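You operate a simulated robot arm through the tools that you are given. There is no shell and no other tool. Be economical: measure what you need, move in short steps, check, and stop when the job is done.

You run a simulated robot arm. Do the job below in one go: nothing can be reset, and whatever is moved stays where it is left.

TASK
Soap the small brush on the stain bar and scrub the damp tea cloth's stain out.
Fine: brush back in its pot, then fold the cloth and lay it in the purple trug. What is to be rubbed or washed off counts as gone when no trace of it is left.
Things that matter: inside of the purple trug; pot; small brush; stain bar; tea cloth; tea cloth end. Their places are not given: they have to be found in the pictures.

The check looks at the end state, three seconds after you hand in, the way a careful person would. Anything else that was tipped, shoved, dropped, spilled or broken makes it a failure. Flat cloth is picked up by pressing the open fingertips on it (5 to 10 N) and closing them slowly along it; thin cloth reads only 2 to 8 mm in the jaws.

THE ROBOT
A 7-joint arm with a fingered hand, fixed in place. Base frame: the origin is at the foot of the arm, x ahead of it, y to its left, z up; the work surface is at about z = 0.76. Lengths are in m, angles in rad, forces in N, time in s.
Its first joint turns from -2.601 to 2.601 rad. Payload 3.5 kg.
The tool frame sits at the grasp point between the pads (the TCP): z along the fingers, y along the line on which they close. The tips reach 0.03 m beyond it. Largest opening 0.104 m; the body of the gripper starts 0.035 m behind the TCP. The gripper is a hand of 4 fingers: y runs from the thumb to the fingers, the wrist lies at [-0.015, -0.11, -0.186] in the tool frame, and closing takes about 1.5 s.
Orientation is that of the tool frame in the base frame, as a unit quaternion [x, y, z, w]. With the fingers straight down and the wrist toward the robot, the tool's x, y and z point along [0, 1, 0], [1, 0, 0] and [0, 0, -1] of the base frame.

THE INTERFACE
- The arm moves only by the tool arm_command. Its argument "motion" is a list that holds one entry, the list of rows, each a list of 7 numbers: the turn, a rotation vector about the base's x, y, z in rad, then the shift along the base's x, y, z in m, then the opening in per cent of the stroke, from 0 (shut) to 100 (fully open). In form: [[[wx, wy, wz, x, y, z, claw], ...]]. A call has 1 to 8 rows; each row shifts and turns the commanded pose from where the row before left it. A row lasts 0.2 s, in which the tool goes at most 0.05 m and 0.15 rad; a call with a longer step from one row to the next is refused whole, and so is a gripper value outside its range. Where a pose cannot be reached the arm comes as near as it can. A force on the tool above 40 N (or 10 N above the force at the start of the call, whichever is more), or a blocked arm, ends the call early, and 0.2 s more pass. Each finger travels about 0.045 m/s and halts on what it meets, pressing with about 23 N; the grip force reading is that of the motor and also rises with nothing between the fingers. The clock runs only during rows and for 0.2 s after the last one: add rows that do not move to give the fingers time. It gives the time, the measured TCP pose, the force on the tool (base axes), the opening and the grip force at its end, in the units of the frame above (readings bear some noise), with the torque about the TCP (base axes, N m) and any sound that the robot's microphone picked up.
- Cameras (640 x 400 px; columns grow to the right, rows downward): "scene" is fixed at [0.4024, 0.499, 1.6343]; the picture's right is [-0.97, -0.24, 0.00], its down [-0.11, 0.44, -0.89] and it looks along [0.21, -0.86, -0.46] (base axes); focal length 339 px, centre (320, 200). "wrist" rides on the gripper at [0.061, -0.092, -0.13] in the tool frame; the picture's right is [-0.81, 0.28, -0.52], its down [-0.53, -0.71, 0.46] and it looks along [-0.24, 0.64, 0.72] (tool axes); focal length 275 px, centre (320, 200).
- grab_frame(camera): a new picture of that camera. The clock stands still meanwhile.
- raise_lower(by): slides the trunk up (or, below 0, down) by that many m; the arm rides with it, the base frame stays. It gives what a move gives, with no picture.
- hand_shape(shape): the hand has 4 fingers and takes this shape, open, in about a second: jaw (thumb against the fingers, like two jaws); tri (thumb and two fingers); tip (a fingertip pinch); poke (one finger out to press); point (the index stretched); flat (the hand flat); cup (the hand cupped); fist (a fist). The gripper value then closes the fingers along that shape, each until it touches; the sizes above hold for jaw. It gives what a move gives, with no picture.
- measure_at(camera, pixels): for up to 12 pixels [column, row] of the newest picture of that camera ("zoom" is the newest enlarged one), the place [x, y, z] in the base frame of the surface seen there, good to about 0.003 m. The clock stands still meanwhile.
- inspect(camera, box): a new picture of the part [left, top, right, bottom] of that camera's present view, enlarged. The clock stands still meanwhile.
- hand_in(): hands the job in; it is judged then, once.

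Go step by step. Measure first, check grasps and placings, and put right what went wrong. The budget is 80 turns and 38 pictures, counting those below and the enlarged ones. Unless the task says otherwise, let go and move clear before handing in, and close with one line.

The tools are called after "Call:" by a JSON object that holds its "fn" and its "kwargs". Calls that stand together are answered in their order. arm_command: Moves the arm, as the interface text tells. Its arguments: {"type":"object","properties":{"motion":{"type":"array"}},"required":["motion"]} The other tools are called the same way: raise_lower (by) slides the trunk up or down; hand_shape (shape) gives the hand a shape; grab_frame (camera) takes a picture; measure_at (camera, pixels) gives the place of the surface under pixels of a picture; inspect (camera, box) takes an enlarged picture of a part of a camera's view; hand_in () hands the job in.

At the start:

```text
time: 0.0
position: [0.2799, -0.7334, 1.2538]
ee_rot: [0.707, 0.707, 0.0, 0.0]
wrist_force: [-0.2, -0.4, -0.8]
ft_torque: [0.02, -0.01, 0.03]
width: 0.1038
grip_force: 0.1
shape: jaw
trunk travel left (down, up): [-0.55, 0.16]
```

scene: 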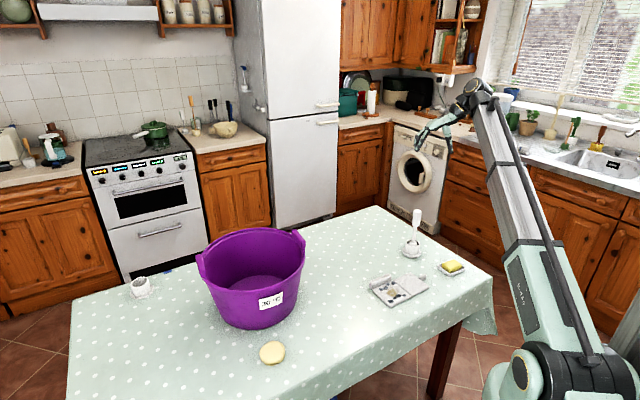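
wrist: 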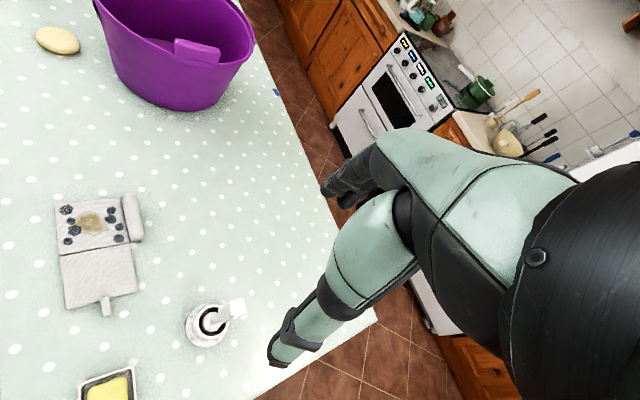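

The scene shows the purple trug near (252,278), a cloth on a board near (398,290), a brush in its pot near (412,245), and a yellow bar in a dish near (452,267). There is also a loose yellow bar at (271,352). I'll enlarge the work area to see the details.

Call:
{"fn": "inspect", "kwargs": {"camera": "scene", "box": [350, 195, 490, 315]}}

Call:
{"fn": "inspect", "kwargs": {"camera": "wrist", "box": [30, 170, 270, 400]}}

Call:
{"fn": "measure_at", "kwargs": {"camera": "scene", "pixels": [[416, 215], [412, 240], [412, 254], [452, 266], [465, 270], [375, 289], [400, 305], [428, 288], [398, 276], [271, 352], [252, 285], [140, 287]]}}

Call:
{"fn": "measure_at", "kwargs": {"camera": "wrist", "pixels": [[56, 205], [122, 200], [62, 255], [130, 243], [68, 308], [137, 290], [90, 222], [105, 308], [135, 218], [205, 325], [238, 305], [110, 385]]}}

```text
3.33 times, centred on (420, 255) of scene
```

zoom: 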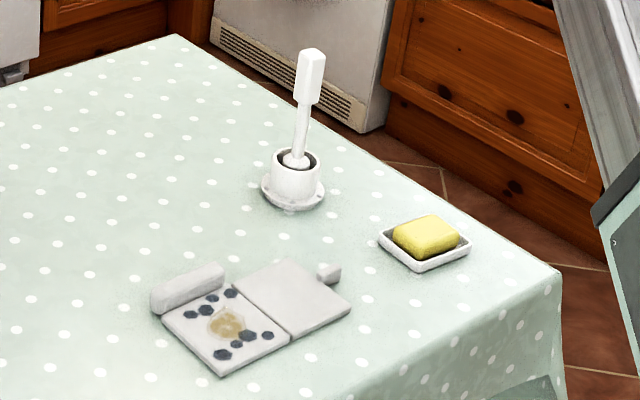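

```text
1.74 times, centred on (150, 285) of wrist
```

zoom: 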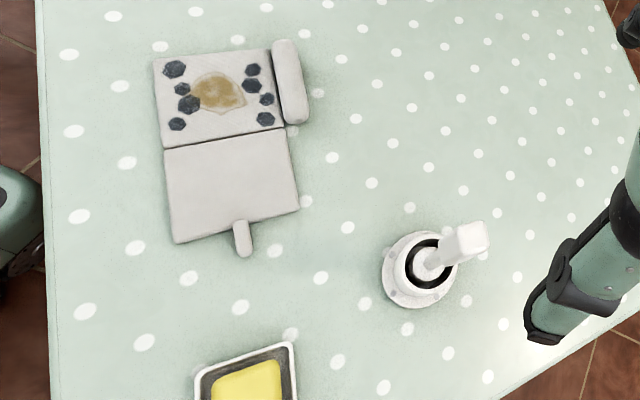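

```text
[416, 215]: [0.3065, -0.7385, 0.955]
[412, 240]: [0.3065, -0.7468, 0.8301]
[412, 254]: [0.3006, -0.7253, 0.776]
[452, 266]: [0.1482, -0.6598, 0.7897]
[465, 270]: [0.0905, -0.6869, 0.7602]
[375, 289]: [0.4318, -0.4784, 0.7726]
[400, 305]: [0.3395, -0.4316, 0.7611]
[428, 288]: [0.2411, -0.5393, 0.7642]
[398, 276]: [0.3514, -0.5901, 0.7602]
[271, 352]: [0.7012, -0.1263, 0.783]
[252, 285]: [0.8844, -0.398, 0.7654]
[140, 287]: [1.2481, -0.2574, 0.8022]
```

```text
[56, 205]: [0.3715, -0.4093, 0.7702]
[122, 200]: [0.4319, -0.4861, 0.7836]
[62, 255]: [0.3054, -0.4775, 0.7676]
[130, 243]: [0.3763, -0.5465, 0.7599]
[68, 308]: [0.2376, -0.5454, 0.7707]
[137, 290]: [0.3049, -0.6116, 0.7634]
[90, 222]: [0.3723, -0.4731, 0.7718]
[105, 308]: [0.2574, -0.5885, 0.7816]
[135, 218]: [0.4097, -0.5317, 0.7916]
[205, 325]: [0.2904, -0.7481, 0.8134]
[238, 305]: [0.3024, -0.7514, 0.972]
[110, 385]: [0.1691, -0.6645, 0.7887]
```

The brush stands in its pot at about (0.305,-0.745), with its top at z≈0.97. The cloth has a stained panel, a blank panel with a tab, and a roll along one edge. I'll look closer at the brush, the trug and the cloth.

Call:
{"fn": "inspect", "kwargs": {"camera": "wrist", "box": [175, 280, 265, 360]}}

Call:
{"fn": "inspect", "kwargs": {"camera": "scene", "box": [180, 215, 320, 375]}}

Call:
{"fn": "measure_at", "kwargs": {"camera": "scene", "pixels": [[200, 262], [301, 238], [250, 233], [250, 291], [250, 285], [252, 278], [230, 283], [275, 281], [297, 262], [205, 282], [245, 327], [270, 303]]}}

```text
5.00 times, centred on (220, 320) of wrist
```

zoom: 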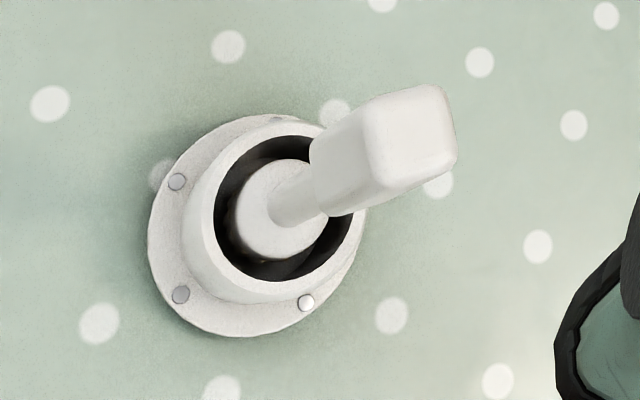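

```text
2.50 times, centred on (250, 295) of scene
```

zoom: 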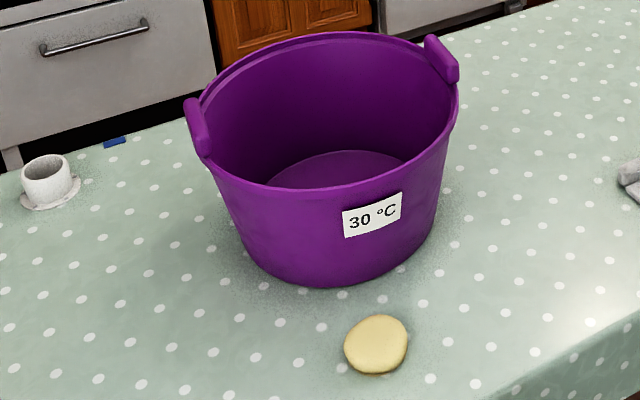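

```text
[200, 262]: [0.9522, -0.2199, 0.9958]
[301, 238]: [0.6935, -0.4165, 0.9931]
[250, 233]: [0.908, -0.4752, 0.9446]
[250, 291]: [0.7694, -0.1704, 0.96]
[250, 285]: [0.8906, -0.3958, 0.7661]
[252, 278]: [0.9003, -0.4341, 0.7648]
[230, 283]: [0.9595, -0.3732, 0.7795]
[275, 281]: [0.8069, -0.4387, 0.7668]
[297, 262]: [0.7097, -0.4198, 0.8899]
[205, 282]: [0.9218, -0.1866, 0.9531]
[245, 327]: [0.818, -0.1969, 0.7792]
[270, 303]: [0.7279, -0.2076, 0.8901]
```

The trug centre is about (0.825,-0.32), with its rim at z≈0.955 and floor at z≈0.766. I need to tell the two yellow objects apart, so I'll zoom in on each.

Call:
{"fn": "inspect", "kwargs": {"camera": "scene", "box": [430, 250, 475, 285]}}

Call:
{"fn": "inspect", "kwargs": {"camera": "scene", "box": [250, 335, 295, 370]}}

Call:
{"fn": "inspect", "kwargs": {"camera": "scene", "box": [365, 265, 435, 310]}}

Call:
{"fn": "measure_at", "kwargs": {"camera": "zoom", "pixels": [[50, 180], [225, 75], [120, 140], [480, 80], [440, 70], [60, 210], [270, 365], [590, 185], [360, 240], [460, 130], [280, 140], [210, 200]]}}

```text
11.43 times, centred on (452, 268) of scene
```

zoom: 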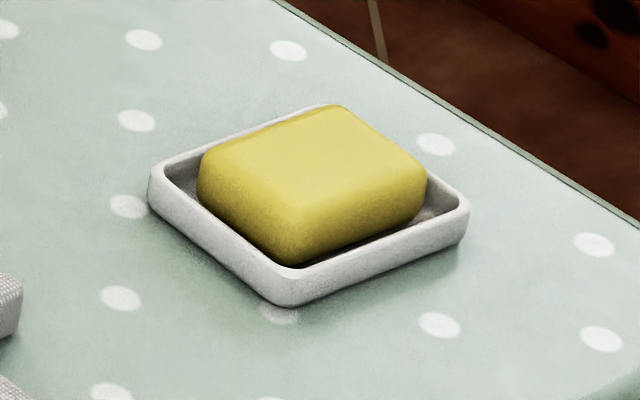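

```text
11.43 times, centred on (272, 352) of scene
```

zoom: 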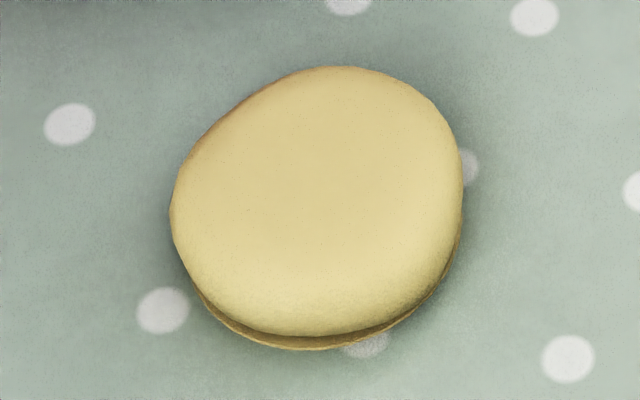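

```text
8.89 times, centred on (400, 288) of scene
```

zoom: 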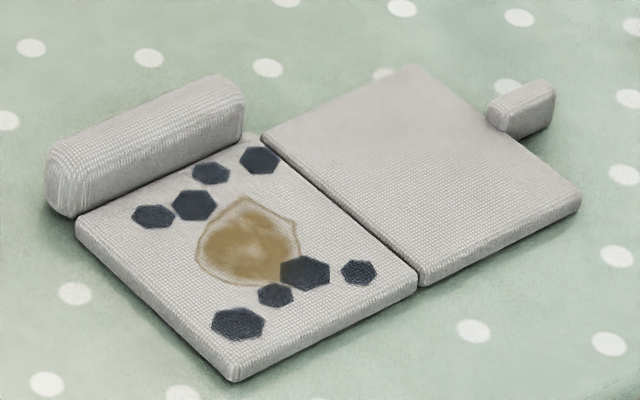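

```text
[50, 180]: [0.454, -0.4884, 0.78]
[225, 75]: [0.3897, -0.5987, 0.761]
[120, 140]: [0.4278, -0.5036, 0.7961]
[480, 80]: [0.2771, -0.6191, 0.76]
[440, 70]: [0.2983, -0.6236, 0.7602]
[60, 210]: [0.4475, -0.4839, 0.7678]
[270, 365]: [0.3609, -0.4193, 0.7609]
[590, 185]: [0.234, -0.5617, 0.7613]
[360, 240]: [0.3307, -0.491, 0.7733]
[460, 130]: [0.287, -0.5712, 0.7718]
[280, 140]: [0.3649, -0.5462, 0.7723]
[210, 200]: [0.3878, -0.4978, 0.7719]
```

The stain bar is the rectangular block in the dish. The cloth tab ("end") is near (0.26,-0.59), and the roll gives a thicker hold on the stained panel. Next I'll measure the brush handle's faces and the pot to choose a grasp angle.

Call:
{"fn": "measure_at", "kwargs": {"camera": "wrist", "pixels": [[231, 304], [242, 299], [245.5, 311], [232.5, 315], [238, 307], [222, 316], [214, 320], [210, 323], [203, 310], [222, 322], [205, 335], [196, 345]]}}

Call:
{"fn": "inspect", "kwargs": {"camera": "scene", "box": [394, 205, 434, 265]}}

Call:
{"fn": "measure_at", "kwargs": {"camera": "scene", "pixels": [[412.5, 213], [417, 212], [420, 214], [414, 220], [418, 220], [416, 210], [416, 225], [414, 232], [412, 243], [405, 241], [419, 243], [452, 262]]}}

```text
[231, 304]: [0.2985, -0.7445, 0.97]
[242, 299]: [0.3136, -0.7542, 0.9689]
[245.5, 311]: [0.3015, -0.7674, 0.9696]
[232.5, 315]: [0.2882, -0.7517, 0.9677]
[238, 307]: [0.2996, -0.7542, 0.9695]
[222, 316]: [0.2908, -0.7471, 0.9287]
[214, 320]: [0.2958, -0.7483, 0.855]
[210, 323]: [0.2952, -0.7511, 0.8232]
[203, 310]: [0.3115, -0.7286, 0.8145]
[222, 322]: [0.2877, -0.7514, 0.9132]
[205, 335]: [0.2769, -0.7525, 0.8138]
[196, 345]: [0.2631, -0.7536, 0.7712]
```

```text
6.67 times, centred on (414, 235) of scene
```

zoom: 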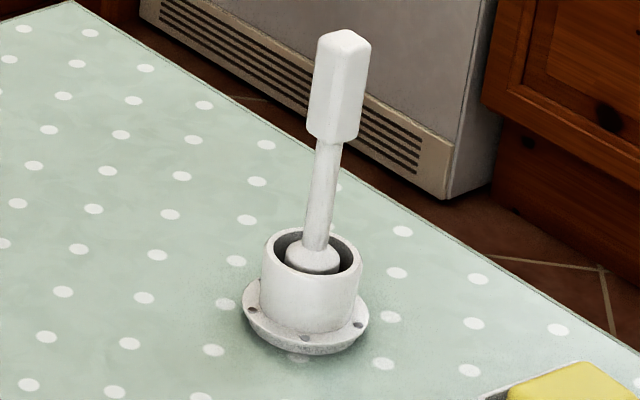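

```text
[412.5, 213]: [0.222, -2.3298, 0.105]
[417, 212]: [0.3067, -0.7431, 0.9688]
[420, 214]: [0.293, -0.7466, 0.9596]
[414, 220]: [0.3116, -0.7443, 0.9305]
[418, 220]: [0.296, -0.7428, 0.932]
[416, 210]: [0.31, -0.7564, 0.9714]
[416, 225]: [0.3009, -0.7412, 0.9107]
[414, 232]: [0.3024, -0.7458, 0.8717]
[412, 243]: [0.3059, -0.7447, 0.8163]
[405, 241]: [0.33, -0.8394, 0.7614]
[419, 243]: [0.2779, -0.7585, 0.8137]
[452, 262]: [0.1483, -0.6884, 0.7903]
```

The handle block is about 22 mm square, spans z 0.905–0.97 and is centred at (0.300,-0.754), with its faces turned about -38°. I'll turn the hand to match and stop above it.

Call:
{"fn": "arm_command", "kwargs": {"motion": [[[0, 0, -0.132, 0.004, -0.004, -0.03, 100], [0, 0, -0.132, 0.004, -0.004, -0.03, 100], [0, 0, -0.132, 0.004, -0.004, -0.03, 100], [0, 0, -0.132, 0.004, -0.004, -0.03, 100], [0, 0, -0.132, 0.004, -0.004, -0.03, 100], [0, 0, 0, 0, 0, 0, 100]]]}}

Call:
{"fn": "grab_frame", "kwargs": {"camera": "wrist"}}

```text
time: 1.4
position: [0.301, -0.7518, 1.1038]
ee_rot: [0.898, 0.439, 0.0, 0.0]
wrist_force: [-0.5, -0.1, -0.2]
ft_torque: [0.01, 0.02, 0.03]
width: 0.1038
grip_force: 0.0
shape: jaw
trunk travel left (down, up): [-0.55, 0.16]
```

```text
27 pictures are left
```

wrist: 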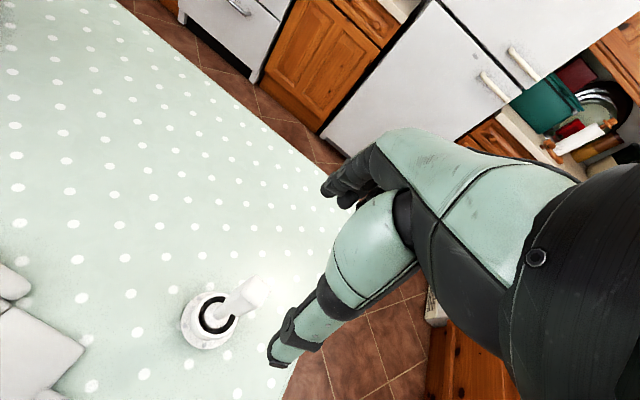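

The handle top at about (252,288) lies on the approach line, so I'll descend to z≈0.945.

Call:
{"fn": "arm_command", "kwargs": {"motion": [[[0, 0, 0, 0, -0.002, -0.04, 100], [0, 0, 0, 0, 0, -0.04, 100], [0, 0, 0, 0, 0, -0.03, 100], [0, 0, 0, 0, 0, -0.025, 100], [0, 0, 0, 0, 0, -0.022, 100], [0, 0, 0, 0, 0, 0, 100]]]}}

Call:
{"fn": "grab_frame", "kwargs": {"camera": "wrist"}}

```text
time: 2.8
position: [0.3002, -0.7541, 0.9476]
ee_rot: [0.898, 0.44, 0.0, 0.0]
wrist_force: [-0.6, -0.1, 0.1]
ft_torque: [0.02, -0.03, 0.0]
width: 0.1036
grip_force: 0.0
shape: jaw
trunk travel left (down, up): [-0.55, 0.16]
```

```text
26 pictures are left
```

wrist: 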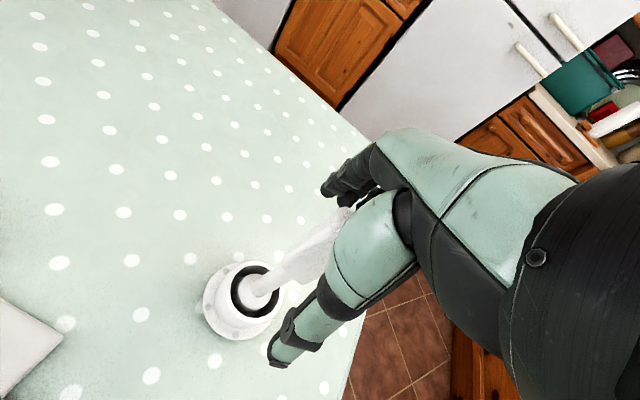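

The handle is between the thumb and fingers, so I'll close on it.

Call:
{"fn": "arm_command", "kwargs": {"motion": [[[0, 0, 0, 0, 0, 0, 60], [0, 0, 0, 0, 0, 0, 40], [0, 0, 0, 0, 0, 0, 20], [0, 0, 0, 0, 0, 0, 0], [0, 0, 0, 0, 0, 0, 0], [0, 0, 0, 0, 0, 0, 0], [0, 0, 0, 0, 0, 0, 0], [0, 0, 0, 0, 0, 0, 0]]]}}

```text
time: 4.6
position: [0.3011, -0.7545, 0.9482]
ee_rot: [0.898, 0.44, 0.0, 0.0]
wrist_force: [0.4, 1.0, -0.5]
ft_torque: [-0.05, 0.01, 0.01]
width: 0.0219
grip_force: 23.2
shape: jaw
trunk travel left (down, up): [-0.55, 0.16]
```

Gripped at 21.9 mm. I'll lift straight up 0.12 m and look.

Call:
{"fn": "arm_command", "kwargs": {"motion": [[[0, 0, 0, 0, 0, 0.01, 0], [0, 0, 0, 0, 0, 0.02, 0], [0, 0, 0, 0, 0, 0.03, 0], [0, 0, 0, 0, 0, 0.03, 0], [0, 0, 0, 0, 0, 0.03, 0], [0, 0, 0, 0, 0, 0, 0]]]}}

Call:
{"fn": "inspect", "kwargs": {"camera": "scene", "box": [370, 165, 490, 285]}}

```text
time: 6.0
position: [0.3002, -0.754, 1.0657]
ee_rot: [0.898, 0.44, 0.0, 0.001]
wrist_force: [0.3, 0.1, -1.5]
ft_torque: [0.0, 0.0, 0.0]
width: 0.0217
grip_force: 23.1
shape: jaw
trunk travel left (down, up): [-0.55, 0.16]
```

```text
3.33 times, centred on (430, 225) of scene
```

zoom: 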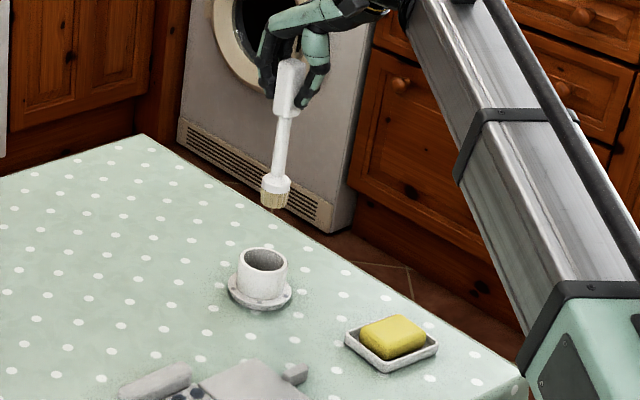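

The brush is out with its bristles down, tip at about zoom (273,205). I'll measure the tip, the pot rim and the bar.

Call:
{"fn": "measure_at", "kwargs": {"camera": "zoom", "pixels": [[273, 204], [273, 195], [265, 203], [282, 203], [264, 249], [240, 258], [286, 260], [262, 276], [392, 322], [362, 330], [425, 330], [393, 350]]}}

```text
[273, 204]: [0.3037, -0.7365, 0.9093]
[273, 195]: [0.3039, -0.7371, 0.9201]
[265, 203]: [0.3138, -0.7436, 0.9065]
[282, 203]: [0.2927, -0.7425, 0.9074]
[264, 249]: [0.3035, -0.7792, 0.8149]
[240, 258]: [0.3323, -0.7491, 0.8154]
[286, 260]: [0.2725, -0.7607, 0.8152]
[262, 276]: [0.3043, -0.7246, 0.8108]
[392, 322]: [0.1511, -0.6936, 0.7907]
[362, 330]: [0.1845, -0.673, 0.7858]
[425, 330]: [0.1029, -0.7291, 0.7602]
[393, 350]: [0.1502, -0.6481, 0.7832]
```

The bristle tip sits about 0.162 m below the TCP. The bar centre is about (0.149,-0.672) with its top at 0.791, so I'll move over it and hover.

Call:
{"fn": "arm_command", "kwargs": {"motion": [[[0, 0, 0, -0.03, 0.0164, 0, 0], [0, 0, 0, -0.03, 0.0164, -0.01, 0], [0, 0, 0, -0.03, 0.0164, -0.02, 0], [0, 0, 0, -0.03, 0.0164, -0.025, 0], [0, 0, 0, -0.031, 0.0164, -0.025, 0], [0, 0, 0, 0, 0, -0.015, 0], [0, 0, 0, 0, 0, -0.008, 0], [0, 0, 0, 0, 0, 0, 0]]]}}

Call:
{"fn": "inspect", "kwargs": {"camera": "scene", "box": [410, 205, 500, 290]}}

```text
time: 7.8
position: [0.1503, -0.6716, 0.9634]
ee_rot: [0.898, 0.44, 0.0, 0.0]
wrist_force: [-0.1, -0.7, -0.6]
ft_torque: [-0.02, -0.01, 0.0]
width: 0.0216
grip_force: 22.6
shape: jaw
trunk travel left (down, up): [-0.55, 0.16]
```

```text
4.71 times, centred on (455, 248) of scene
```

zoom: 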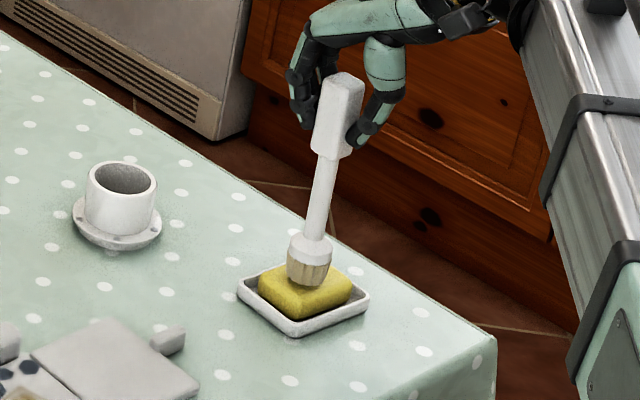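

The bristles are just above the bar, so I'll lower slowly to a light contact.

Call:
{"fn": "arm_command", "kwargs": {"motion": [[[0, 0, 0, 0, 0, -0.003, 0], [0, 0, 0, 0, 0, -0.003, 0], [0, 0, 0, 0, 0, -0.002, 0], [0, 0, 0, 0, 0, -0.001, 0], [0, 0, 0, 0, 0, 0, 0]]]}}

```text
time: 9.0
position: [0.1491, -0.6711, 0.9563]
ee_rot: [0.898, 0.44, 0.001, 0.001]
wrist_force: [-1.5, 1.4, 12.6]
ft_torque: [0.01, -0.01, 0.0]
width: 0.0218
grip_force: 22.8
shape: jaw
trunk travel left (down, up): [-0.55, 0.16]
```

Contact at 12.6 N is more than I want. I'll ease off slightly and rub with small strokes.

Call:
{"fn": "arm_command", "kwargs": {"motion": [[[0, 0, 0, 0, 0, 0.001, 0], [0, 0, 0, 0.006, 0.005, 0, 0], [0, 0, 0, -0.006, -0.005, 0, 0], [0, 0, 0, -0.006, -0.005, 0, 0], [0, 0, 0, 0.006, 0.005, 0, 0], [0, 0, 0, 0.006, 0.005, 0, 0], [0, 0, 0, -0.012, -0.01, 0, 0], [0, 0, 0, 0.006, 0.005, 0, 0]]]}}

Call:
{"fn": "inspect", "kwargs": {"camera": "scene", "box": [410, 205, 500, 290]}}

```text
time: 10.8
position: [0.1486, -0.6721, 0.9568]
ee_rot: [0.898, 0.44, -0.001, 0.0]
wrist_force: [1.3, 0.1, 5.3]
ft_torque: [0.01, -0.03, 0.01]
width: 0.022
grip_force: 23.2
shape: jaw
trunk travel left (down, up): [-0.55, 0.16]
```

```text
4.71 times, centred on (455, 248) of scene
```

zoom: 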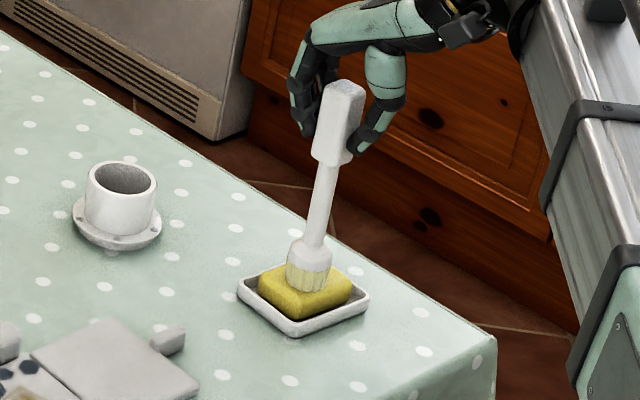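

The bristles look whiter and soapier, and the dish hasn't moved. I'll do one more rub, then lift.

Call:
{"fn": "arm_command", "kwargs": {"motion": [[[0, 0, 0, 0.006, 0.005, 0, 0], [0, 0, 0, -0.012, -0.01, 0, 0], [0, 0, 0, 0.012, 0.01, 0, 0], [0, 0, 0, -0.012, -0.01, 0, 0], [0, 0, 0, 0.006, 0.005, 0, 0], [0, 0, 0, 0, 0, 0.02, 0], [0, 0, 0, 0, 0, 0.03, 0], [0, 0, 0, 0, 0, 0.03, 0]]]}}

Call:
{"fn": "inspect", "kwargs": {"camera": "scene", "box": [380, 185, 490, 305]}}

```text
time: 12.6
position: [0.1479, -0.6729, 1.0357]
ee_rot: [0.898, 0.441, 0.0, 0.0]
wrist_force: [0.3, 0.3, -1.2]
ft_torque: [-0.04, -0.01, 0.0]
width: 0.022
grip_force: 22.5
shape: jaw
trunk travel left (down, up): [-0.55, 0.16]
```

```text
3.33 times, centred on (435, 245) of scene
```

zoom: 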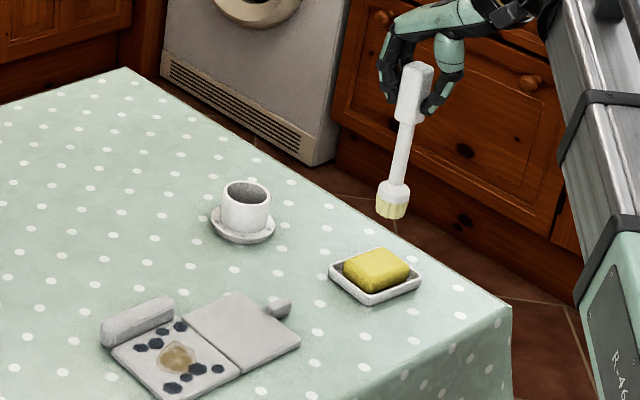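

The bristles now carry the bar's yellow. I'll carry the brush over the stain, around (0.372,-0.473), and hover.

Call:
{"fn": "arm_command", "kwargs": {"motion": [[[0, 0, 0, 0.032, 0.0286, 0, 0], [0, 0, 0, 0.032, 0.0286, 0, 0], [0, 0, 0, 0.032, 0.0286, 0, 0], [0, 0, 0, 0.032, 0.0286, 0, 0], [0, 0, 0, 0.032, 0.0286, -0.02, 0], [0, 0, 0, 0.032, 0.0286, -0.02, 0], [0, 0, 0, 0.032, 0.0284, -0.02, 0], [0, 0, 0, 0, 0, 0, 0]]]}}

Call:
{"fn": "inspect", "kwargs": {"camera": "scene", "box": [350, 235, 440, 315]}}

Call:
{"fn": "measure_at", "kwargs": {"camera": "zoom", "pixels": [[295, 230], [260, 275], [295, 260], [320, 250], [310, 280], [275, 290], [290, 230], [270, 255]]}}

```text
time: 14.4
position: [0.3747, -0.4726, 0.9739]
ee_rot: [0.898, 0.44, 0.0, 0.0]
wrist_force: [0.2, 0.0, -0.9]
ft_torque: [0.01, 0.01, -0.04]
width: 0.0221
grip_force: 22.8
shape: jaw
trunk travel left (down, up): [-0.55, 0.16]
```

```text
5.00 times, centred on (395, 275) of scene
```

zoom: 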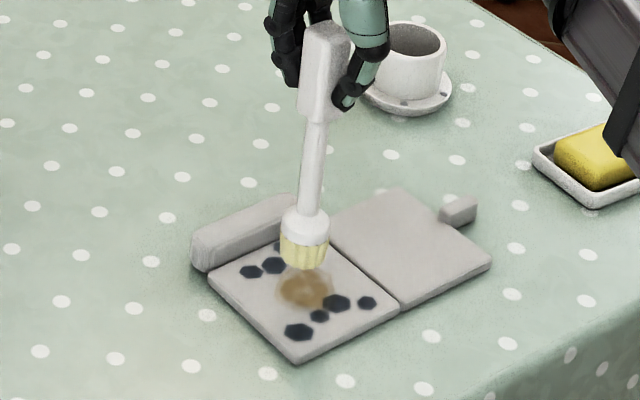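

```text
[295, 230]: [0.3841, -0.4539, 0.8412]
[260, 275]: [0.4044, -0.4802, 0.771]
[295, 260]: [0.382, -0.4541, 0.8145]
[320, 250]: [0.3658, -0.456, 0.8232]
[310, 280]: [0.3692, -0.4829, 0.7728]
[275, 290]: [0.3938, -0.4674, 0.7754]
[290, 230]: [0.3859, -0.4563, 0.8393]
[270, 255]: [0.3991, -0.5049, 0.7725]
```

The stain spans about zoom (277–330, 265–312). I'll measure its edges.

Call:
{"fn": "measure_at", "kwargs": {"camera": "zoom", "pixels": [[278, 290], [332, 285], [305, 312], [305, 274], [305, 289], [330, 268], [285, 308], [325, 308], [284, 270]]}}

```text
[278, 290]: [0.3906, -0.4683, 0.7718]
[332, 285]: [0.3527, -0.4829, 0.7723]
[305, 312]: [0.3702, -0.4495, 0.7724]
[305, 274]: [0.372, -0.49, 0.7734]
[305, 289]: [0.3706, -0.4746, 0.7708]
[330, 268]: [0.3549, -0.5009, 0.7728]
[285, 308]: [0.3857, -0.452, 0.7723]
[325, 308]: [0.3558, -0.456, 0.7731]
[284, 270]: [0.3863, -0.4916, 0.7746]
```

The stain centre is about (0.371,-0.474) with a radius of about 0.02. I'll lower to light contact.

Call:
{"fn": "arm_command", "kwargs": {"motion": [[[0, 0, 0, -0.003, -0.001, -0.02, 0], [0, 0, 0, 0, 0, -0.009, 0], [0, 0, 0, 0, 0, -0.004, 0], [0, 0, 0, 0, 0, -0.002, 0], [0, 0, 0, 0, 0, -0.001, 0], [0, 0, 0, 0, 0, -0.001, 0], [0, 0, 0, 0, 0, 0, 0]]]}}

```text
time: 16.0
position: [0.3705, -0.4722, 0.9391]
ee_rot: [0.898, 0.44, 0.0, 0.001]
wrist_force: [-0.3, 0.1, 5.7]
ft_torque: [0.0, 0.04, 0.04]
width: 0.0221
grip_force: 23.0
shape: jaw
trunk travel left (down, up): [-0.55, 0.16]
```

Contact is 5.7 N. I'll scrub with short strokes across the stain.

Call:
{"fn": "arm_command", "kwargs": {"motion": [[[0, 0, 0, 0.012, 0, 0, 0], [0, 0, 0, -0.024, 0, 0, 0], [0, 0, 0, 0.024, 0, 0, 0], [0, 0, 0, -0.012, 0.012, 0, 0], [0, 0, 0, 0, -0.024, 0, 0], [0, 0, 0, 0, 0.024, 0, 0], [0, 0, 0, 0, -0.024, 0, 0], [0, 0, 0, 0, 0.012, 0, 0]]]}}

Call:
{"fn": "inspect", "kwargs": {"camera": "scene", "box": [350, 235, 440, 315]}}

```text
time: 17.8
position: [0.3711, -0.4747, 0.9382]
ee_rot: [0.898, 0.44, 0.0, 0.0]
wrist_force: [-0.4, 0.2, 4.3]
ft_torque: [-0.06, -0.03, 0.02]
width: 0.0223
grip_force: 23.0
shape: jaw
trunk travel left (down, up): [-0.55, 0.16]
```

```text
5.00 times, centred on (395, 275) of scene
```

zoom: 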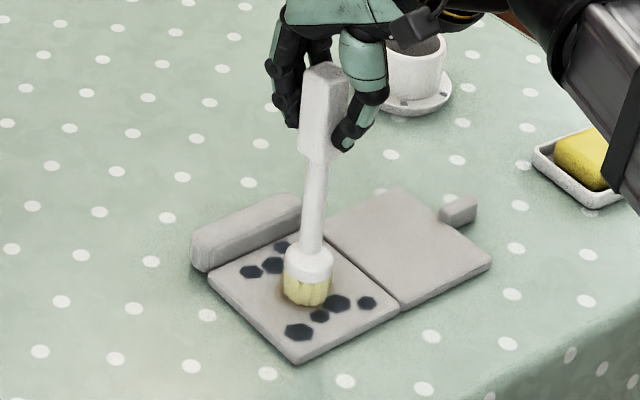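

The cloth hasn't moved and little stain shows around the head. I'll scrub more, with diagonals and offset passes.

Call:
{"fn": "arm_command", "kwargs": {"motion": [[[0, 0, 0, 0.012, 0.012, 0, 0], [0, 0, 0, -0.024, -0.024, 0, 0], [0, 0, 0, 0.024, 0.024, 0, 0], [0, 0, 0, -0.012, 0, 0, 0], [0, 0, 0, -0.012, 0, 0, 0], [0, 0, 0, 0.024, -0.024, 0, 0], [0, 0, 0, -0.024, 0.024, 0, 0], [0, 0, 0, 0.024, -0.024, 0, 0]]]}}

Call:
{"fn": "arm_command", "kwargs": {"motion": [[[0, 0, 0, 0.004, 0.012, 0, 0], [0, 0, 0, -0.016, -0.014, 0, 0], [0, 0, 0, -0.016, 0.014, 0, 0], [0, 0, 0, 0.016, 0.014, 0, 0], [0, 0, 0, 0.016, -0.014, 0, 0], [0, 0, 0, -0.016, -0.014, 0, 0], [0, 0, 0, -0.016, 0.014, 0, 0], [0, 0, 0, 0.016, 0, 0, 0]]]}}

Call:
{"fn": "arm_command", "kwargs": {"motion": [[[0, 0, 0, 0, 0, 0.03, 0], [0, 0, 0, 0, 0, 0.04, 0], [0, 0, 0, -0.02, -0.02, 0.03, 0], [0, 0, 0, -0.03, -0.03, 0, 0], [0, 0, 0, 0, -0.04, 0, 0], [0, 0, 0, 0, -0.04, 0, 0]]]}}

Call:
{"fn": "inspect", "kwargs": {"camera": "scene", "box": [365, 265, 435, 310]}}

```text
time: 19.6
position: [0.3826, -0.4843, 0.9386]
ee_rot: [0.898, 0.44, 0.0, 0.0]
wrist_force: [-1.7, 1.7, 13.2]
ft_torque: [0.12, 0.23, -0.02]
width: 0.0232
grip_force: 22.9
shape: jaw
trunk travel left (down, up): [-0.55, 0.16]
```

```text
time: 21.4
position: [0.3705, -0.4733, 0.9383]
ee_rot: [0.898, 0.44, 0.0, 0.0]
wrist_force: [-0.3, 0.5, -0.3]
ft_torque: [0.02, 0.07, 0.01]
width: 0.0224
grip_force: 23.2
shape: jaw
trunk travel left (down, up): [-0.55, 0.16]
```

```text
time: 22.8
position: [0.3203, -0.6022, 1.0375]
ee_rot: [0.898, 0.44, 0.001, 0.0]
wrist_force: [0.3, 0.2, -1.7]
ft_torque: [0.0, 0.03, 0.02]
width: 0.0224
grip_force: 23.2
shape: jaw
trunk travel left (down, up): [-0.55, 0.16]
```

```text
8.89 times, centred on (400, 288) of scene
```

zoom: 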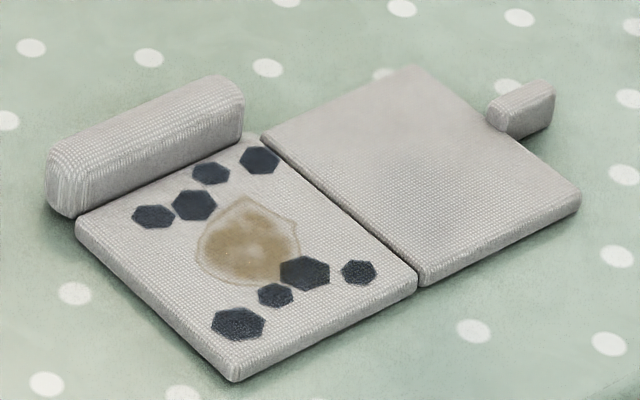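

The stain has only faded a little. The last force was near 0, so the brush lost contact, perhaps by sliding up in the grip. I'll check its state.

Call:
{"fn": "inspect", "kwargs": {"camera": "scene", "box": [365, 185, 455, 265]}}

Call:
{"fn": "measure_at", "kwargs": {"camera": "zoom", "pixels": [[300, 228], [300, 240], [300, 250], [300, 258], [300, 264], [290, 258], [315, 258]]}}

```text
5.00 times, centred on (410, 225) of scene
```

zoom: 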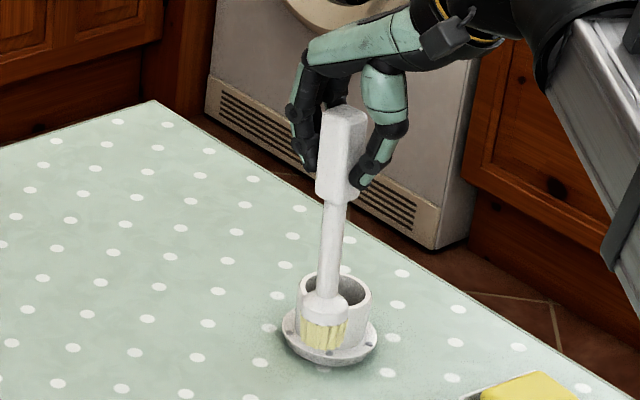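

```text
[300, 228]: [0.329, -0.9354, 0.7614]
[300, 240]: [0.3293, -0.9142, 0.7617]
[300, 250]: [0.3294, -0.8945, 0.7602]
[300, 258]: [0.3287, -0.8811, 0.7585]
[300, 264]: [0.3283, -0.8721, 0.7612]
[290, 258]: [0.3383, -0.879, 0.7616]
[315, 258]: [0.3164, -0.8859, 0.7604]
```

Call:
{"fn": "measure_at", "kwargs": {"camera": "zoom", "pixels": [[322, 346], [304, 335], [343, 342], [325, 315], [335, 220], [348, 115], [352, 195], [325, 195]]}}

```text
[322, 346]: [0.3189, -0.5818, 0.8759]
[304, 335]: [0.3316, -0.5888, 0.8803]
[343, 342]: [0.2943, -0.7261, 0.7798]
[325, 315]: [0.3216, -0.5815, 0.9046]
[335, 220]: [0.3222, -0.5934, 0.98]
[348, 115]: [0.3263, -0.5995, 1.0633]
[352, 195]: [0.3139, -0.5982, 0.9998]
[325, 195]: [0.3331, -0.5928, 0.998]
```

The tip is still about 0.163 m below the TCP and the bristles are still soapy, so the strokes were just too light. I'll go back and press a bit more.

Call:
{"fn": "arm_command", "kwargs": {"motion": [[[0, 0, 0, 0, 0.04, 0, 0], [0, 0, 0, 0.01, 0.035, 0, 0], [0, 0, 0, 0.02, 0.025, -0.03, 0], [0, 0, 0, 0.021, 0.024, -0.035, 0], [0, 0, 0, 0, 0, -0.025, 0], [0, 0, 0, 0, 0, -0.008, 0], [0, 0, 0, 0, 0, -0.003, 0], [0, 0, 0, 0, 0, 0, 0]]]}}

```text
time: 24.6
position: [0.3706, -0.4789, 0.9381]
ee_rot: [0.898, 0.44, -0.001, 0.0]
wrist_force: [0.2, 1.0, 1.1]
ft_torque: [-0.02, 0.01, 0.01]
width: 0.0224
grip_force: 23.0
shape: jaw
trunk travel left (down, up): [-0.55, 0.16]
```

Call:
{"fn": "arm_command", "kwargs": {"motion": [[[0, 0, 0, 0, 0, -0.0025, 0], [0, 0, 0, 0.015, 0, 0, 0], [0, 0, 0, -0.03, 0, 0, 0], [0, 0, 0, 0.03, 0, 0, 0], [0, 0, 0, -0.03, 0, 0, 0], [0, 0, 0, 0.03, 0, 0, 0], [0, 0, 0, -0.015, 0, 0, 0], [0, 0, 0, 0, 0, 0, 0]]]}}

Call:
{"fn": "inspect", "kwargs": {"camera": "scene", "box": [350, 235, 440, 315]}}

```text
time: 26.4
position: [0.3703, -0.4806, 0.9333]
ee_rot: [0.898, 0.44, -0.001, -0.001]
wrist_force: [-1.2, -0.2, -0.8]
ft_torque: [0.0, 0.01, -0.02]
width: 0.0217
grip_force: 23.0
shape: jaw
trunk travel left (down, up): [-0.55, 0.16]
```

```text
5.00 times, centred on (395, 275) of scene
```

zoom: 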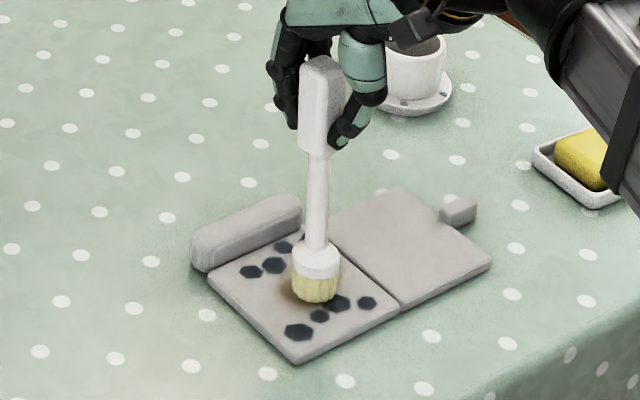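

The brush is pivoting and sliding slightly in the pads, because strokes across the closing line tilt it. I'll stroke along the closing line (0.79,-0.61) instead and re-seat the contact.

Call:
{"fn": "arm_command", "kwargs": {"motion": [[[0, 0, 0, 0.006, 0.006, 0, 0], [0, 0, 0, 0, 0, -0.003, 0], [0, 0, 0, 0, 0, -0.001, 0], [0, 0, 0, 0, 0, 0, 0]]]}}

```text
time: 27.4
position: [0.3748, -0.4739, 0.931]
ee_rot: [0.898, 0.44, 0.001, 0.002]
wrist_force: [-2.0, 1.0, 21.2]
ft_torque: [0.02, -0.03, 0.03]
width: 0.0225
grip_force: 23.0
shape: jaw
trunk travel left (down, up): [-0.55, 0.16]
```

That is 21 N, so the contact is stiff, about 7 N/mm. I'll ease up 1.7 mm and stroke along the closing line.

Call:
{"fn": "arm_command", "kwargs": {"motion": [[[0, 0, 0, 0, 0, 0.0017, 0], [0, 0, 0, 0.008, -0.006, 0, 0], [0, 0, 0, -0.016, 0.012, 0, 0], [0, 0, 0, 0.016, -0.012, 0, 0], [0, 0, 0, -0.016, 0.012, 0, 0], [0, 0, 0, 0.016, -0.012, 0, 0], [0, 0, 0, -0.016, 0.012, 0, 0], [0, 0, 0, 0.008, -0.006, 0, 0]]]}}

Call:
{"fn": "arm_command", "kwargs": {"motion": [[[0, 0, 0, 0.008, -0.006, 0, 0], [0, 0, 0, -0.016, 0.012, 0, 0], [0, 0, 0, 0.016, -0.012, 0, 0], [0, 0, 0, -0.016, 0.012, 0, 0], [0, 0, 0, 0.016, -0.012, 0, 0], [0, 0, 0, -0.016, 0.012, 0, 0], [0, 0, 0, 0.016, -0.012, 0, 0], [0, 0, 0, -0.008, 0.006, 0, 0]]]}}

Call:
{"fn": "inspect", "kwargs": {"camera": "scene", "box": [350, 235, 440, 315]}}

```text
time: 29.2
position: [0.3758, -0.4743, 0.9331]
ee_rot: [0.898, 0.44, -0.001, -0.001]
wrist_force: [-0.6, 0.7, 5.0]
ft_torque: [0.0, 0.02, 0.04]
width: 0.0216
grip_force: 22.4
shape: jaw
trunk travel left (down, up): [-0.55, 0.16]
```

```text
time: 31.0
position: [0.3772, -0.4743, 0.9336]
ee_rot: [0.898, 0.44, 0.0, 0.0]
wrist_force: [0.1, 0.3, 12.9]
ft_torque: [-0.05, -0.06, 0.01]
width: 0.0225
grip_force: 23.4
shape: jaw
trunk travel left (down, up): [-0.55, 0.16]
```

```text
5.00 times, centred on (395, 275) of scene
```

zoom: 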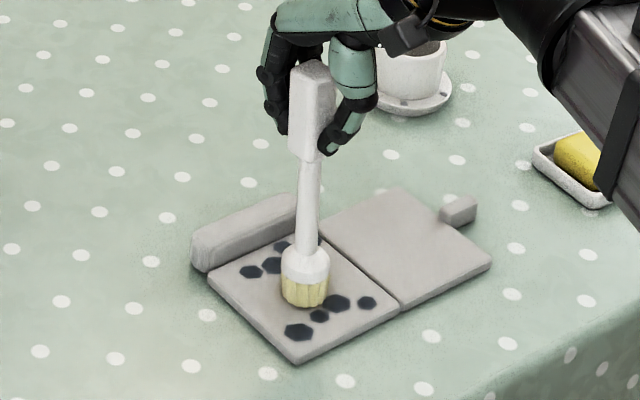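

Contact is steady at 5–13 N and the cloth is still in place. I'll continue with more strokes, stepping slightly sideways.

Call:
{"fn": "arm_command", "kwargs": {"motion": [[[0, 0, 0, 0.008, -0.006, 0, 0], [0, 0, 0, -0.02, 0.014, 0, 0], [0, 0, 0, 0.02, -0.014, 0, 0], [0, 0, 0, -0.022, 0.011, 0, 0], [0, 0, 0, 0.02, -0.015, 0, 0], [0, 0, 0, -0.02, 0.015, 0, 0], [0, 0, 0, 0.02, -0.015, 0, 0], [0, 0, 0, -0.01, 0.007, 0, 0]]]}}

Call:
{"fn": "arm_command", "kwargs": {"motion": [[[0, 0, 0, 0.01, -0.007, 0, 0], [0, 0, 0, -0.018, 0.017, 0, 0], [0, 0, 0, 0.02, -0.014, 0, 0], [0, 0, 0, -0.018, 0.017, 0, 0], [0, 0, 0, 0.02, -0.015, 0, 0], [0, 0, 0, -0.02, 0.015, 0, 0], [0, 0, 0, 0.02, -0.015, 0, 0], [0, 0, 0, -0.01, 0.007, 0, 0]]]}}

Call:
{"fn": "arm_command", "kwargs": {"motion": [[[0, 0, 0, 0, 0, 0.03, 0], [0, 0, 0, 0, 0, 0.04, 0], [0, 0, 0, -0.02, -0.02, 0.03, 0], [0, 0, 0, -0.03, -0.03, 0, 0], [0, 0, 0, 0, -0.04, 0, 0], [0, 0, 0, 0, -0.04, 0, 0]]]}}

Call:
{"fn": "inspect", "kwargs": {"camera": "scene", "box": [365, 225, 445, 305]}}

```text
time: 32.8
position: [0.3714, -0.4763, 0.9324]
ee_rot: [0.898, 0.44, 0.0, 0.0]
wrist_force: [0.7, -0.4, 10.2]
ft_torque: [-0.01, -0.12, -0.02]
width: 0.0221
grip_force: 23.0
shape: jaw
trunk travel left (down, up): [-0.55, 0.16]
```

```text
time: 34.6
position: [0.3763, -0.4717, 0.9315]
ee_rot: [0.898, 0.439, 0.0, 0.0]
wrist_force: [0.4, 0.6, 9.3]
ft_torque: [-0.01, 0.05, 0.02]
width: 0.022
grip_force: 23.0
shape: jaw
trunk travel left (down, up): [-0.55, 0.16]
```

```text
time: 36.0
position: [0.3267, -0.6023, 1.0316]
ee_rot: [0.898, 0.44, 0.0, 0.0]
wrist_force: [0.4, 0.4, -1.6]
ft_torque: [0.01, -0.02, -0.01]
width: 0.0216
grip_force: 23.1
shape: jaw
trunk travel left (down, up): [-0.55, 0.16]
```

```text
5.00 times, centred on (405, 265) of scene
```

zoom: 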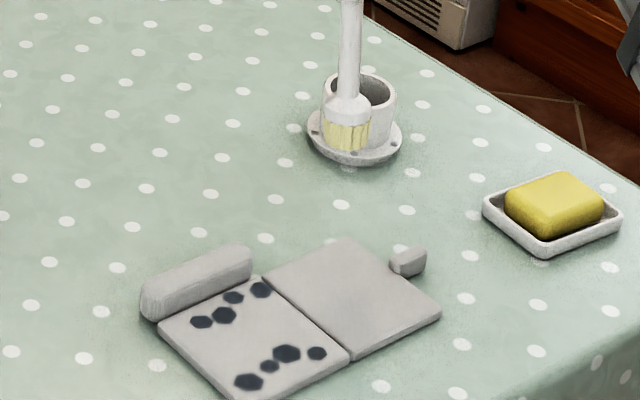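

The stain looks gone. I'll confirm close up and measure the brush tip for returning it.

Call:
{"fn": "measure_at", "kwargs": {"camera": "zoom", "pixels": [[346, 148], [328, 140], [366, 142], [347, 110], [350, 60], [350, 10]]}}

Call:
{"fn": "inspect", "kwargs": {"camera": "scene", "box": [380, 278, 410, 305]}}

```text
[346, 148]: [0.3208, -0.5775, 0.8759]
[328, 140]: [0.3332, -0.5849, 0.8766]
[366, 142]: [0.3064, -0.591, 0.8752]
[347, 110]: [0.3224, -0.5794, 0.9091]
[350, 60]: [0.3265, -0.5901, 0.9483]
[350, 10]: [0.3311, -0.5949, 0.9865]
```

```text
14.81 times, centred on (395, 292) of scene
```

zoom: 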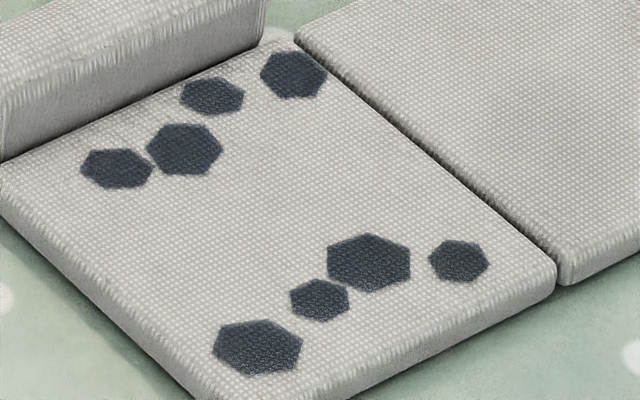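

The stain is completely gone. The brush tip is offset from the TCP by about (-0.007,+0.011). I'll undo that tilt and move above the pot centre at (0.3025,-0.753).

Call:
{"fn": "arm_command", "kwargs": {"motion": [[[-0.07, -0.045, 0, 0, 0, 0.01, 0], [0, 0, 0, -0.006, -0.038, 0, 0], [0, 0, 0, -0.006, -0.038, 0, 0], [0, 0, 0, -0.006, -0.038, 0, 0], [0, 0, 0, -0.006, -0.037, 0, 0], [0, 0, 0, 0, 0, -0.02, 0], [0, 0, 0, 0, 0, 0, 0]]]}}

Call:
{"fn": "inspect", "kwargs": {"camera": "scene", "box": [380, 190, 450, 265]}}

Call:
{"fn": "measure_at", "kwargs": {"camera": "zoom", "pixels": [[297, 224], [280, 218], [315, 220], [297, 200], [297, 150], [297, 210], [270, 255], [320, 255], [297, 240], [297, 270]]}}

```text
time: 37.6
position: [0.3031, -0.7513, 1.0204]
ee_rot: [0.897, 0.44, 0.006, 0.041]
wrist_force: [-0.8, -0.9, -0.8]
ft_torque: [0.0, 0.03, 0.0]
width: 0.0214
grip_force: 22.4
shape: jaw
trunk travel left (down, up): [-0.55, 0.16]
```

```text
5.33 times, centred on (415, 228) of scene
```

zoom: 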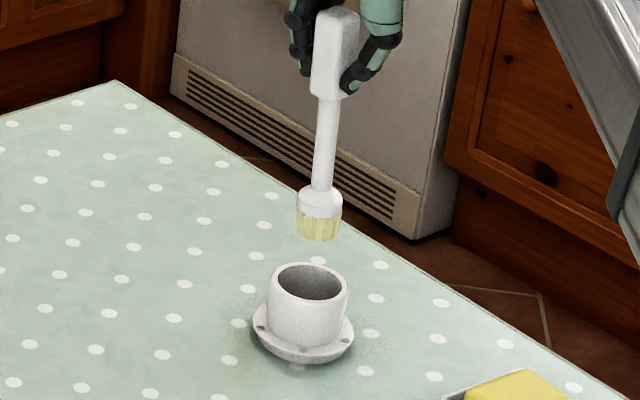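

```text
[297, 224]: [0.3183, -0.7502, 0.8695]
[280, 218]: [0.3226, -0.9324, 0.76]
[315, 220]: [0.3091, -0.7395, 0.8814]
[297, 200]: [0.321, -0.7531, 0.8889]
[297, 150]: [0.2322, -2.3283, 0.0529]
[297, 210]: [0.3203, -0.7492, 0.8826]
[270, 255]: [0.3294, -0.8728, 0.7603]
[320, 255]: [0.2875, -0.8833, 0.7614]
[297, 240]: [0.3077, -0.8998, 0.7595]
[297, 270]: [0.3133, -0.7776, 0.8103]
```

The head is centred near (0.305,-0.754) over the pot at (0.3025,-0.753), which is good alignment. I'll descend into the pot.

Call:
{"fn": "arm_command", "kwargs": {"motion": [[[0, 0, 0, -0.002, 0, -0.02, 0], [0, 0, 0, 0, 0, -0.015, 0], [0, 0, 0, 0, 0, -0.015, 0], [0, 0, 0, 0, 0, -0.012, 0], [0, 0, 0, 0, 0, -0.006, 0], [0, 0, 0, 0, 0, -0.003, 0], [0, 0, 0, 0, 0, -0.002, 0], [0, 0, 0, 0, 0, 0, 0]]]}}

Call:
{"fn": "inspect", "kwargs": {"camera": "scene", "box": [380, 190, 450, 265]}}

```text
time: 39.4
position: [0.3006, -0.7522, 0.95]
ee_rot: [0.897, 0.439, 0.005, 0.041]
wrist_force: [-0.4, 0.5, -1.4]
ft_torque: [-0.01, -0.02, 0.0]
width: 0.0214
grip_force: 22.9
shape: jaw
trunk travel left (down, up): [-0.55, 0.16]
```

```text
5.33 times, centred on (415, 228) of scene
```

zoom: 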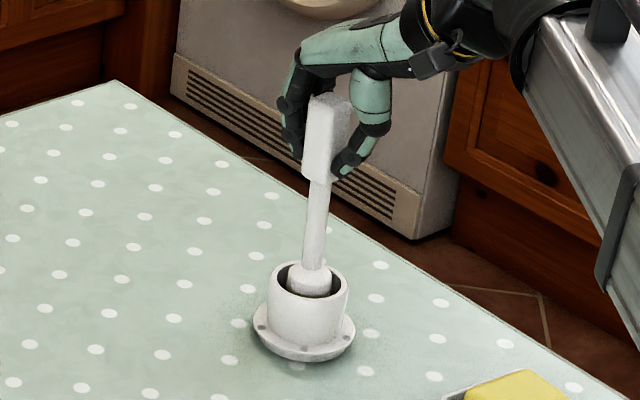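

The brush is in the pot but not yet bearing on it. I'll lower slowly to the bottom.

Call:
{"fn": "arm_command", "kwargs": {"motion": [[[0, 0, 0, 0, 0, -0.003, 0], [0, 0, 0, 0, 0, -0.002, 0], [0, 0, 0, 0, 0, -0.001, 0], [0, 0, 0, 0, 0, 0, 0]]]}}

```text
time: 40.4
position: [0.3006, -0.7532, 0.945]
ee_rot: [0.897, 0.44, 0.005, 0.041]
wrist_force: [-0.1, -0.3, -1.0]
ft_torque: [0.01, 0.08, 0.03]
width: 0.0215
grip_force: 23.1
shape: jaw
trunk travel left (down, up): [-0.55, 0.16]
```

Call:
{"fn": "arm_command", "kwargs": {"motion": [[[0, 0, 0, 0, 0, -0.002, 0], [0, 0, 0, 0, 0, -0.002, 0], [0, 0, 0, 0, 0, -0.001, 0], [0, 0, 0, 0, 0, -0.001, 0], [0, 0, 0, 0, 0, 0, 0]]]}}

```text
time: 41.6
position: [0.3001, -0.7518, 0.9395]
ee_rot: [0.898, 0.439, 0.005, 0.042]
wrist_force: [-4.2, -0.2, 17.5]
ft_torque: [-0.05, 0.04, 0.0]
width: 0.0218
grip_force: 22.5
shape: jaw
trunk travel left (down, up): [-0.55, 0.16]
```

It has bottomed out at 17.5 N. I'll ease up 2 mm and open gradually.

Call:
{"fn": "arm_command", "kwargs": {"motion": [[[0, 0, 0, 0, 0, 0.002, 0], [0, 0, 0, 0, 0, 0, 25], [0, 0, 0, 0, 0, 0, 40], [0, 0, 0, 0, 0, 0, 60], [0, 0, 0, 0, 0, 0, 80], [0, 0, 0, 0, 0, 0, 100], [0, 0, 0, 0, 0, 0, 100], [0, 0, 0, 0, 0, 0, 100]]]}}

Call:
{"fn": "arm_command", "kwargs": {"motion": [[[0, 0, 0, 0, 0, 0.01, 100], [0, 0, 0, 0, 0, 0.03, 100], [0, 0, 0, 0, 0, 0.04, 100], [0, 0, 0, 0, 0, 0.04, 100], [0, 0, 0, 0, 0, 0.04, 100], [0.07, 0.045, 0, 0, 0, 0, 100], [0, 0, 0, 0, 0, 0, 100]]]}}

Call:
{"fn": "inspect", "kwargs": {"camera": "scene", "box": [360, 195, 450, 305]}}

Call:
{"fn": "measure_at", "kwargs": {"camera": "zoom", "pixels": [[398, 284], [372, 285], [412, 290], [385, 291], [325, 262], [440, 310]]}}

```text
time: 43.4
position: [0.3003, -0.7525, 0.9403]
ee_rot: [0.897, 0.44, 0.005, 0.042]
wrist_force: [0.1, 0.0, -0.1]
ft_torque: [-0.01, 0.02, 0.0]
width: 0.1033
grip_force: 0.1
shape: jaw
trunk travel left (down, up): [-0.55, 0.16]
```

```text
time: 45.0
position: [0.3019, -0.7522, 1.0991]
ee_rot: [0.898, 0.44, 0.0, 0.0]
wrist_force: [0.2, 0.5, 0.3]
ft_torque: [-0.01, 0.0, 0.03]
width: 0.1035
grip_force: 0.0
shape: jaw
trunk travel left (down, up): [-0.55, 0.16]
```

```text
3.64 times, centred on (405, 250) of scene
```

zoom: 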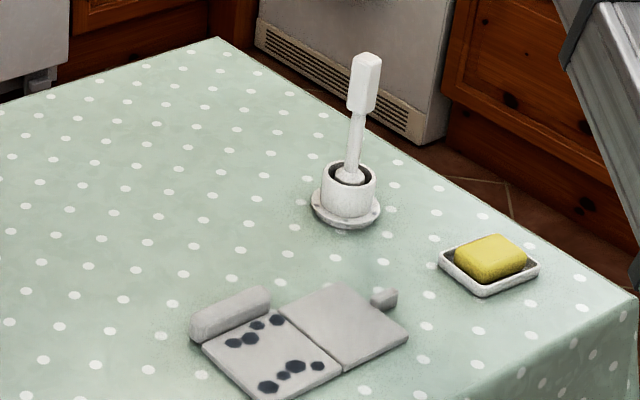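

```text
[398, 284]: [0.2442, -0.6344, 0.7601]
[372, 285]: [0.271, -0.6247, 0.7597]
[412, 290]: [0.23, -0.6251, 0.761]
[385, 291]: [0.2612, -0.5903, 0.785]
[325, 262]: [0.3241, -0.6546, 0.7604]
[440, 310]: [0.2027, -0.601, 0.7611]
```

The brush stands in its pot again. Next I'll measure the tab (zoom 371–398, 288–310) and the panels precisely.

Call:
{"fn": "measure_at", "kwargs": {"camera": "zoom", "pixels": [[376, 294], [392, 290], [376, 301], [385, 305], [392, 300], [396, 294], [372, 297], [281, 311], [335, 284], [405, 335], [344, 368], [250, 398]]}}

Call:
{"fn": "grab_frame", "kwargs": {"camera": "wrist"}}

```text
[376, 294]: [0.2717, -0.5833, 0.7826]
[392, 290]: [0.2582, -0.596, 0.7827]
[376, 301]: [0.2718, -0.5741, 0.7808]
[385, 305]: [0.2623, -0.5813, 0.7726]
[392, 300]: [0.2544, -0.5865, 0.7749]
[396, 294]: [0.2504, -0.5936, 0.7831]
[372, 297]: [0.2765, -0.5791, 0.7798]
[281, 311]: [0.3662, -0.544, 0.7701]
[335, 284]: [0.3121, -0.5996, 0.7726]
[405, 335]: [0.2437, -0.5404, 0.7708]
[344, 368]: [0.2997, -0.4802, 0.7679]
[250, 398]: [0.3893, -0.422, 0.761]
```

```text
10 pictures are left
```

wrist: 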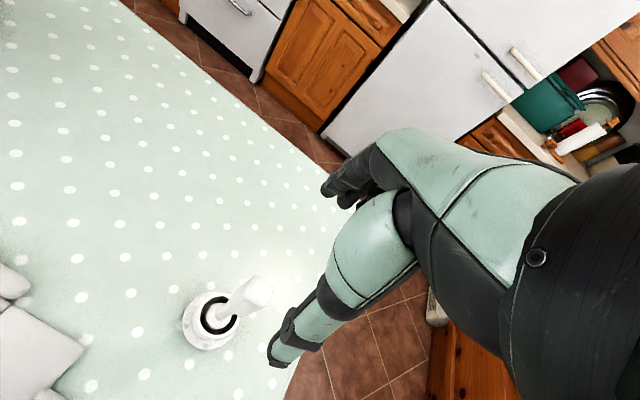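

The tab centre is about (0.261,-0.588), 24 mm tall, and its outward direction is (-0.69,-0.72). The closing line should be about -43.5°, so I'll move above it and lower partway.

Call:
{"fn": "arm_command", "kwargs": {"motion": [[[0, 0, -0.048, -0.0105, 0.04, 0, 100], [0, 0, -0.047, -0.0105, 0.04, 0, 100], [0, 0, 0, -0.0105, 0.04, -0.02, 100], [0, 0, 0, -0.0105, 0.042, -0.04, 100], [0, 0, 0, 0, 0, -0.05, 100], [0, 0, 0, 0, 0, -0.05, 100], [0, 0, 0, 0, 0, -0.04, 100], [0, 0, 0, 0, 0, 0, 100]]]}}

Call:
{"fn": "grab_frame", "kwargs": {"camera": "wrist"}}

```text
refused: row 4 steps farther than a row can; nothing moved
```

```text
9 pictures are left
```

wrist: 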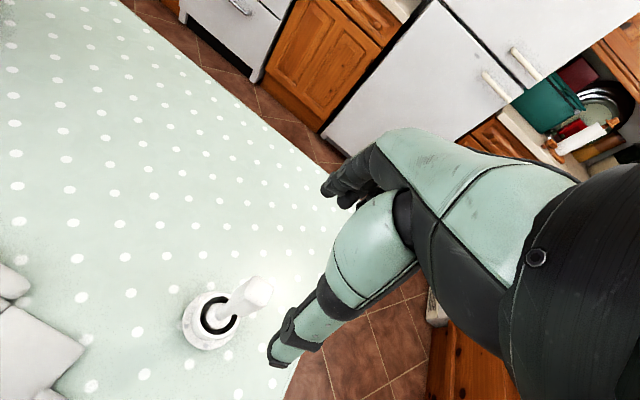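

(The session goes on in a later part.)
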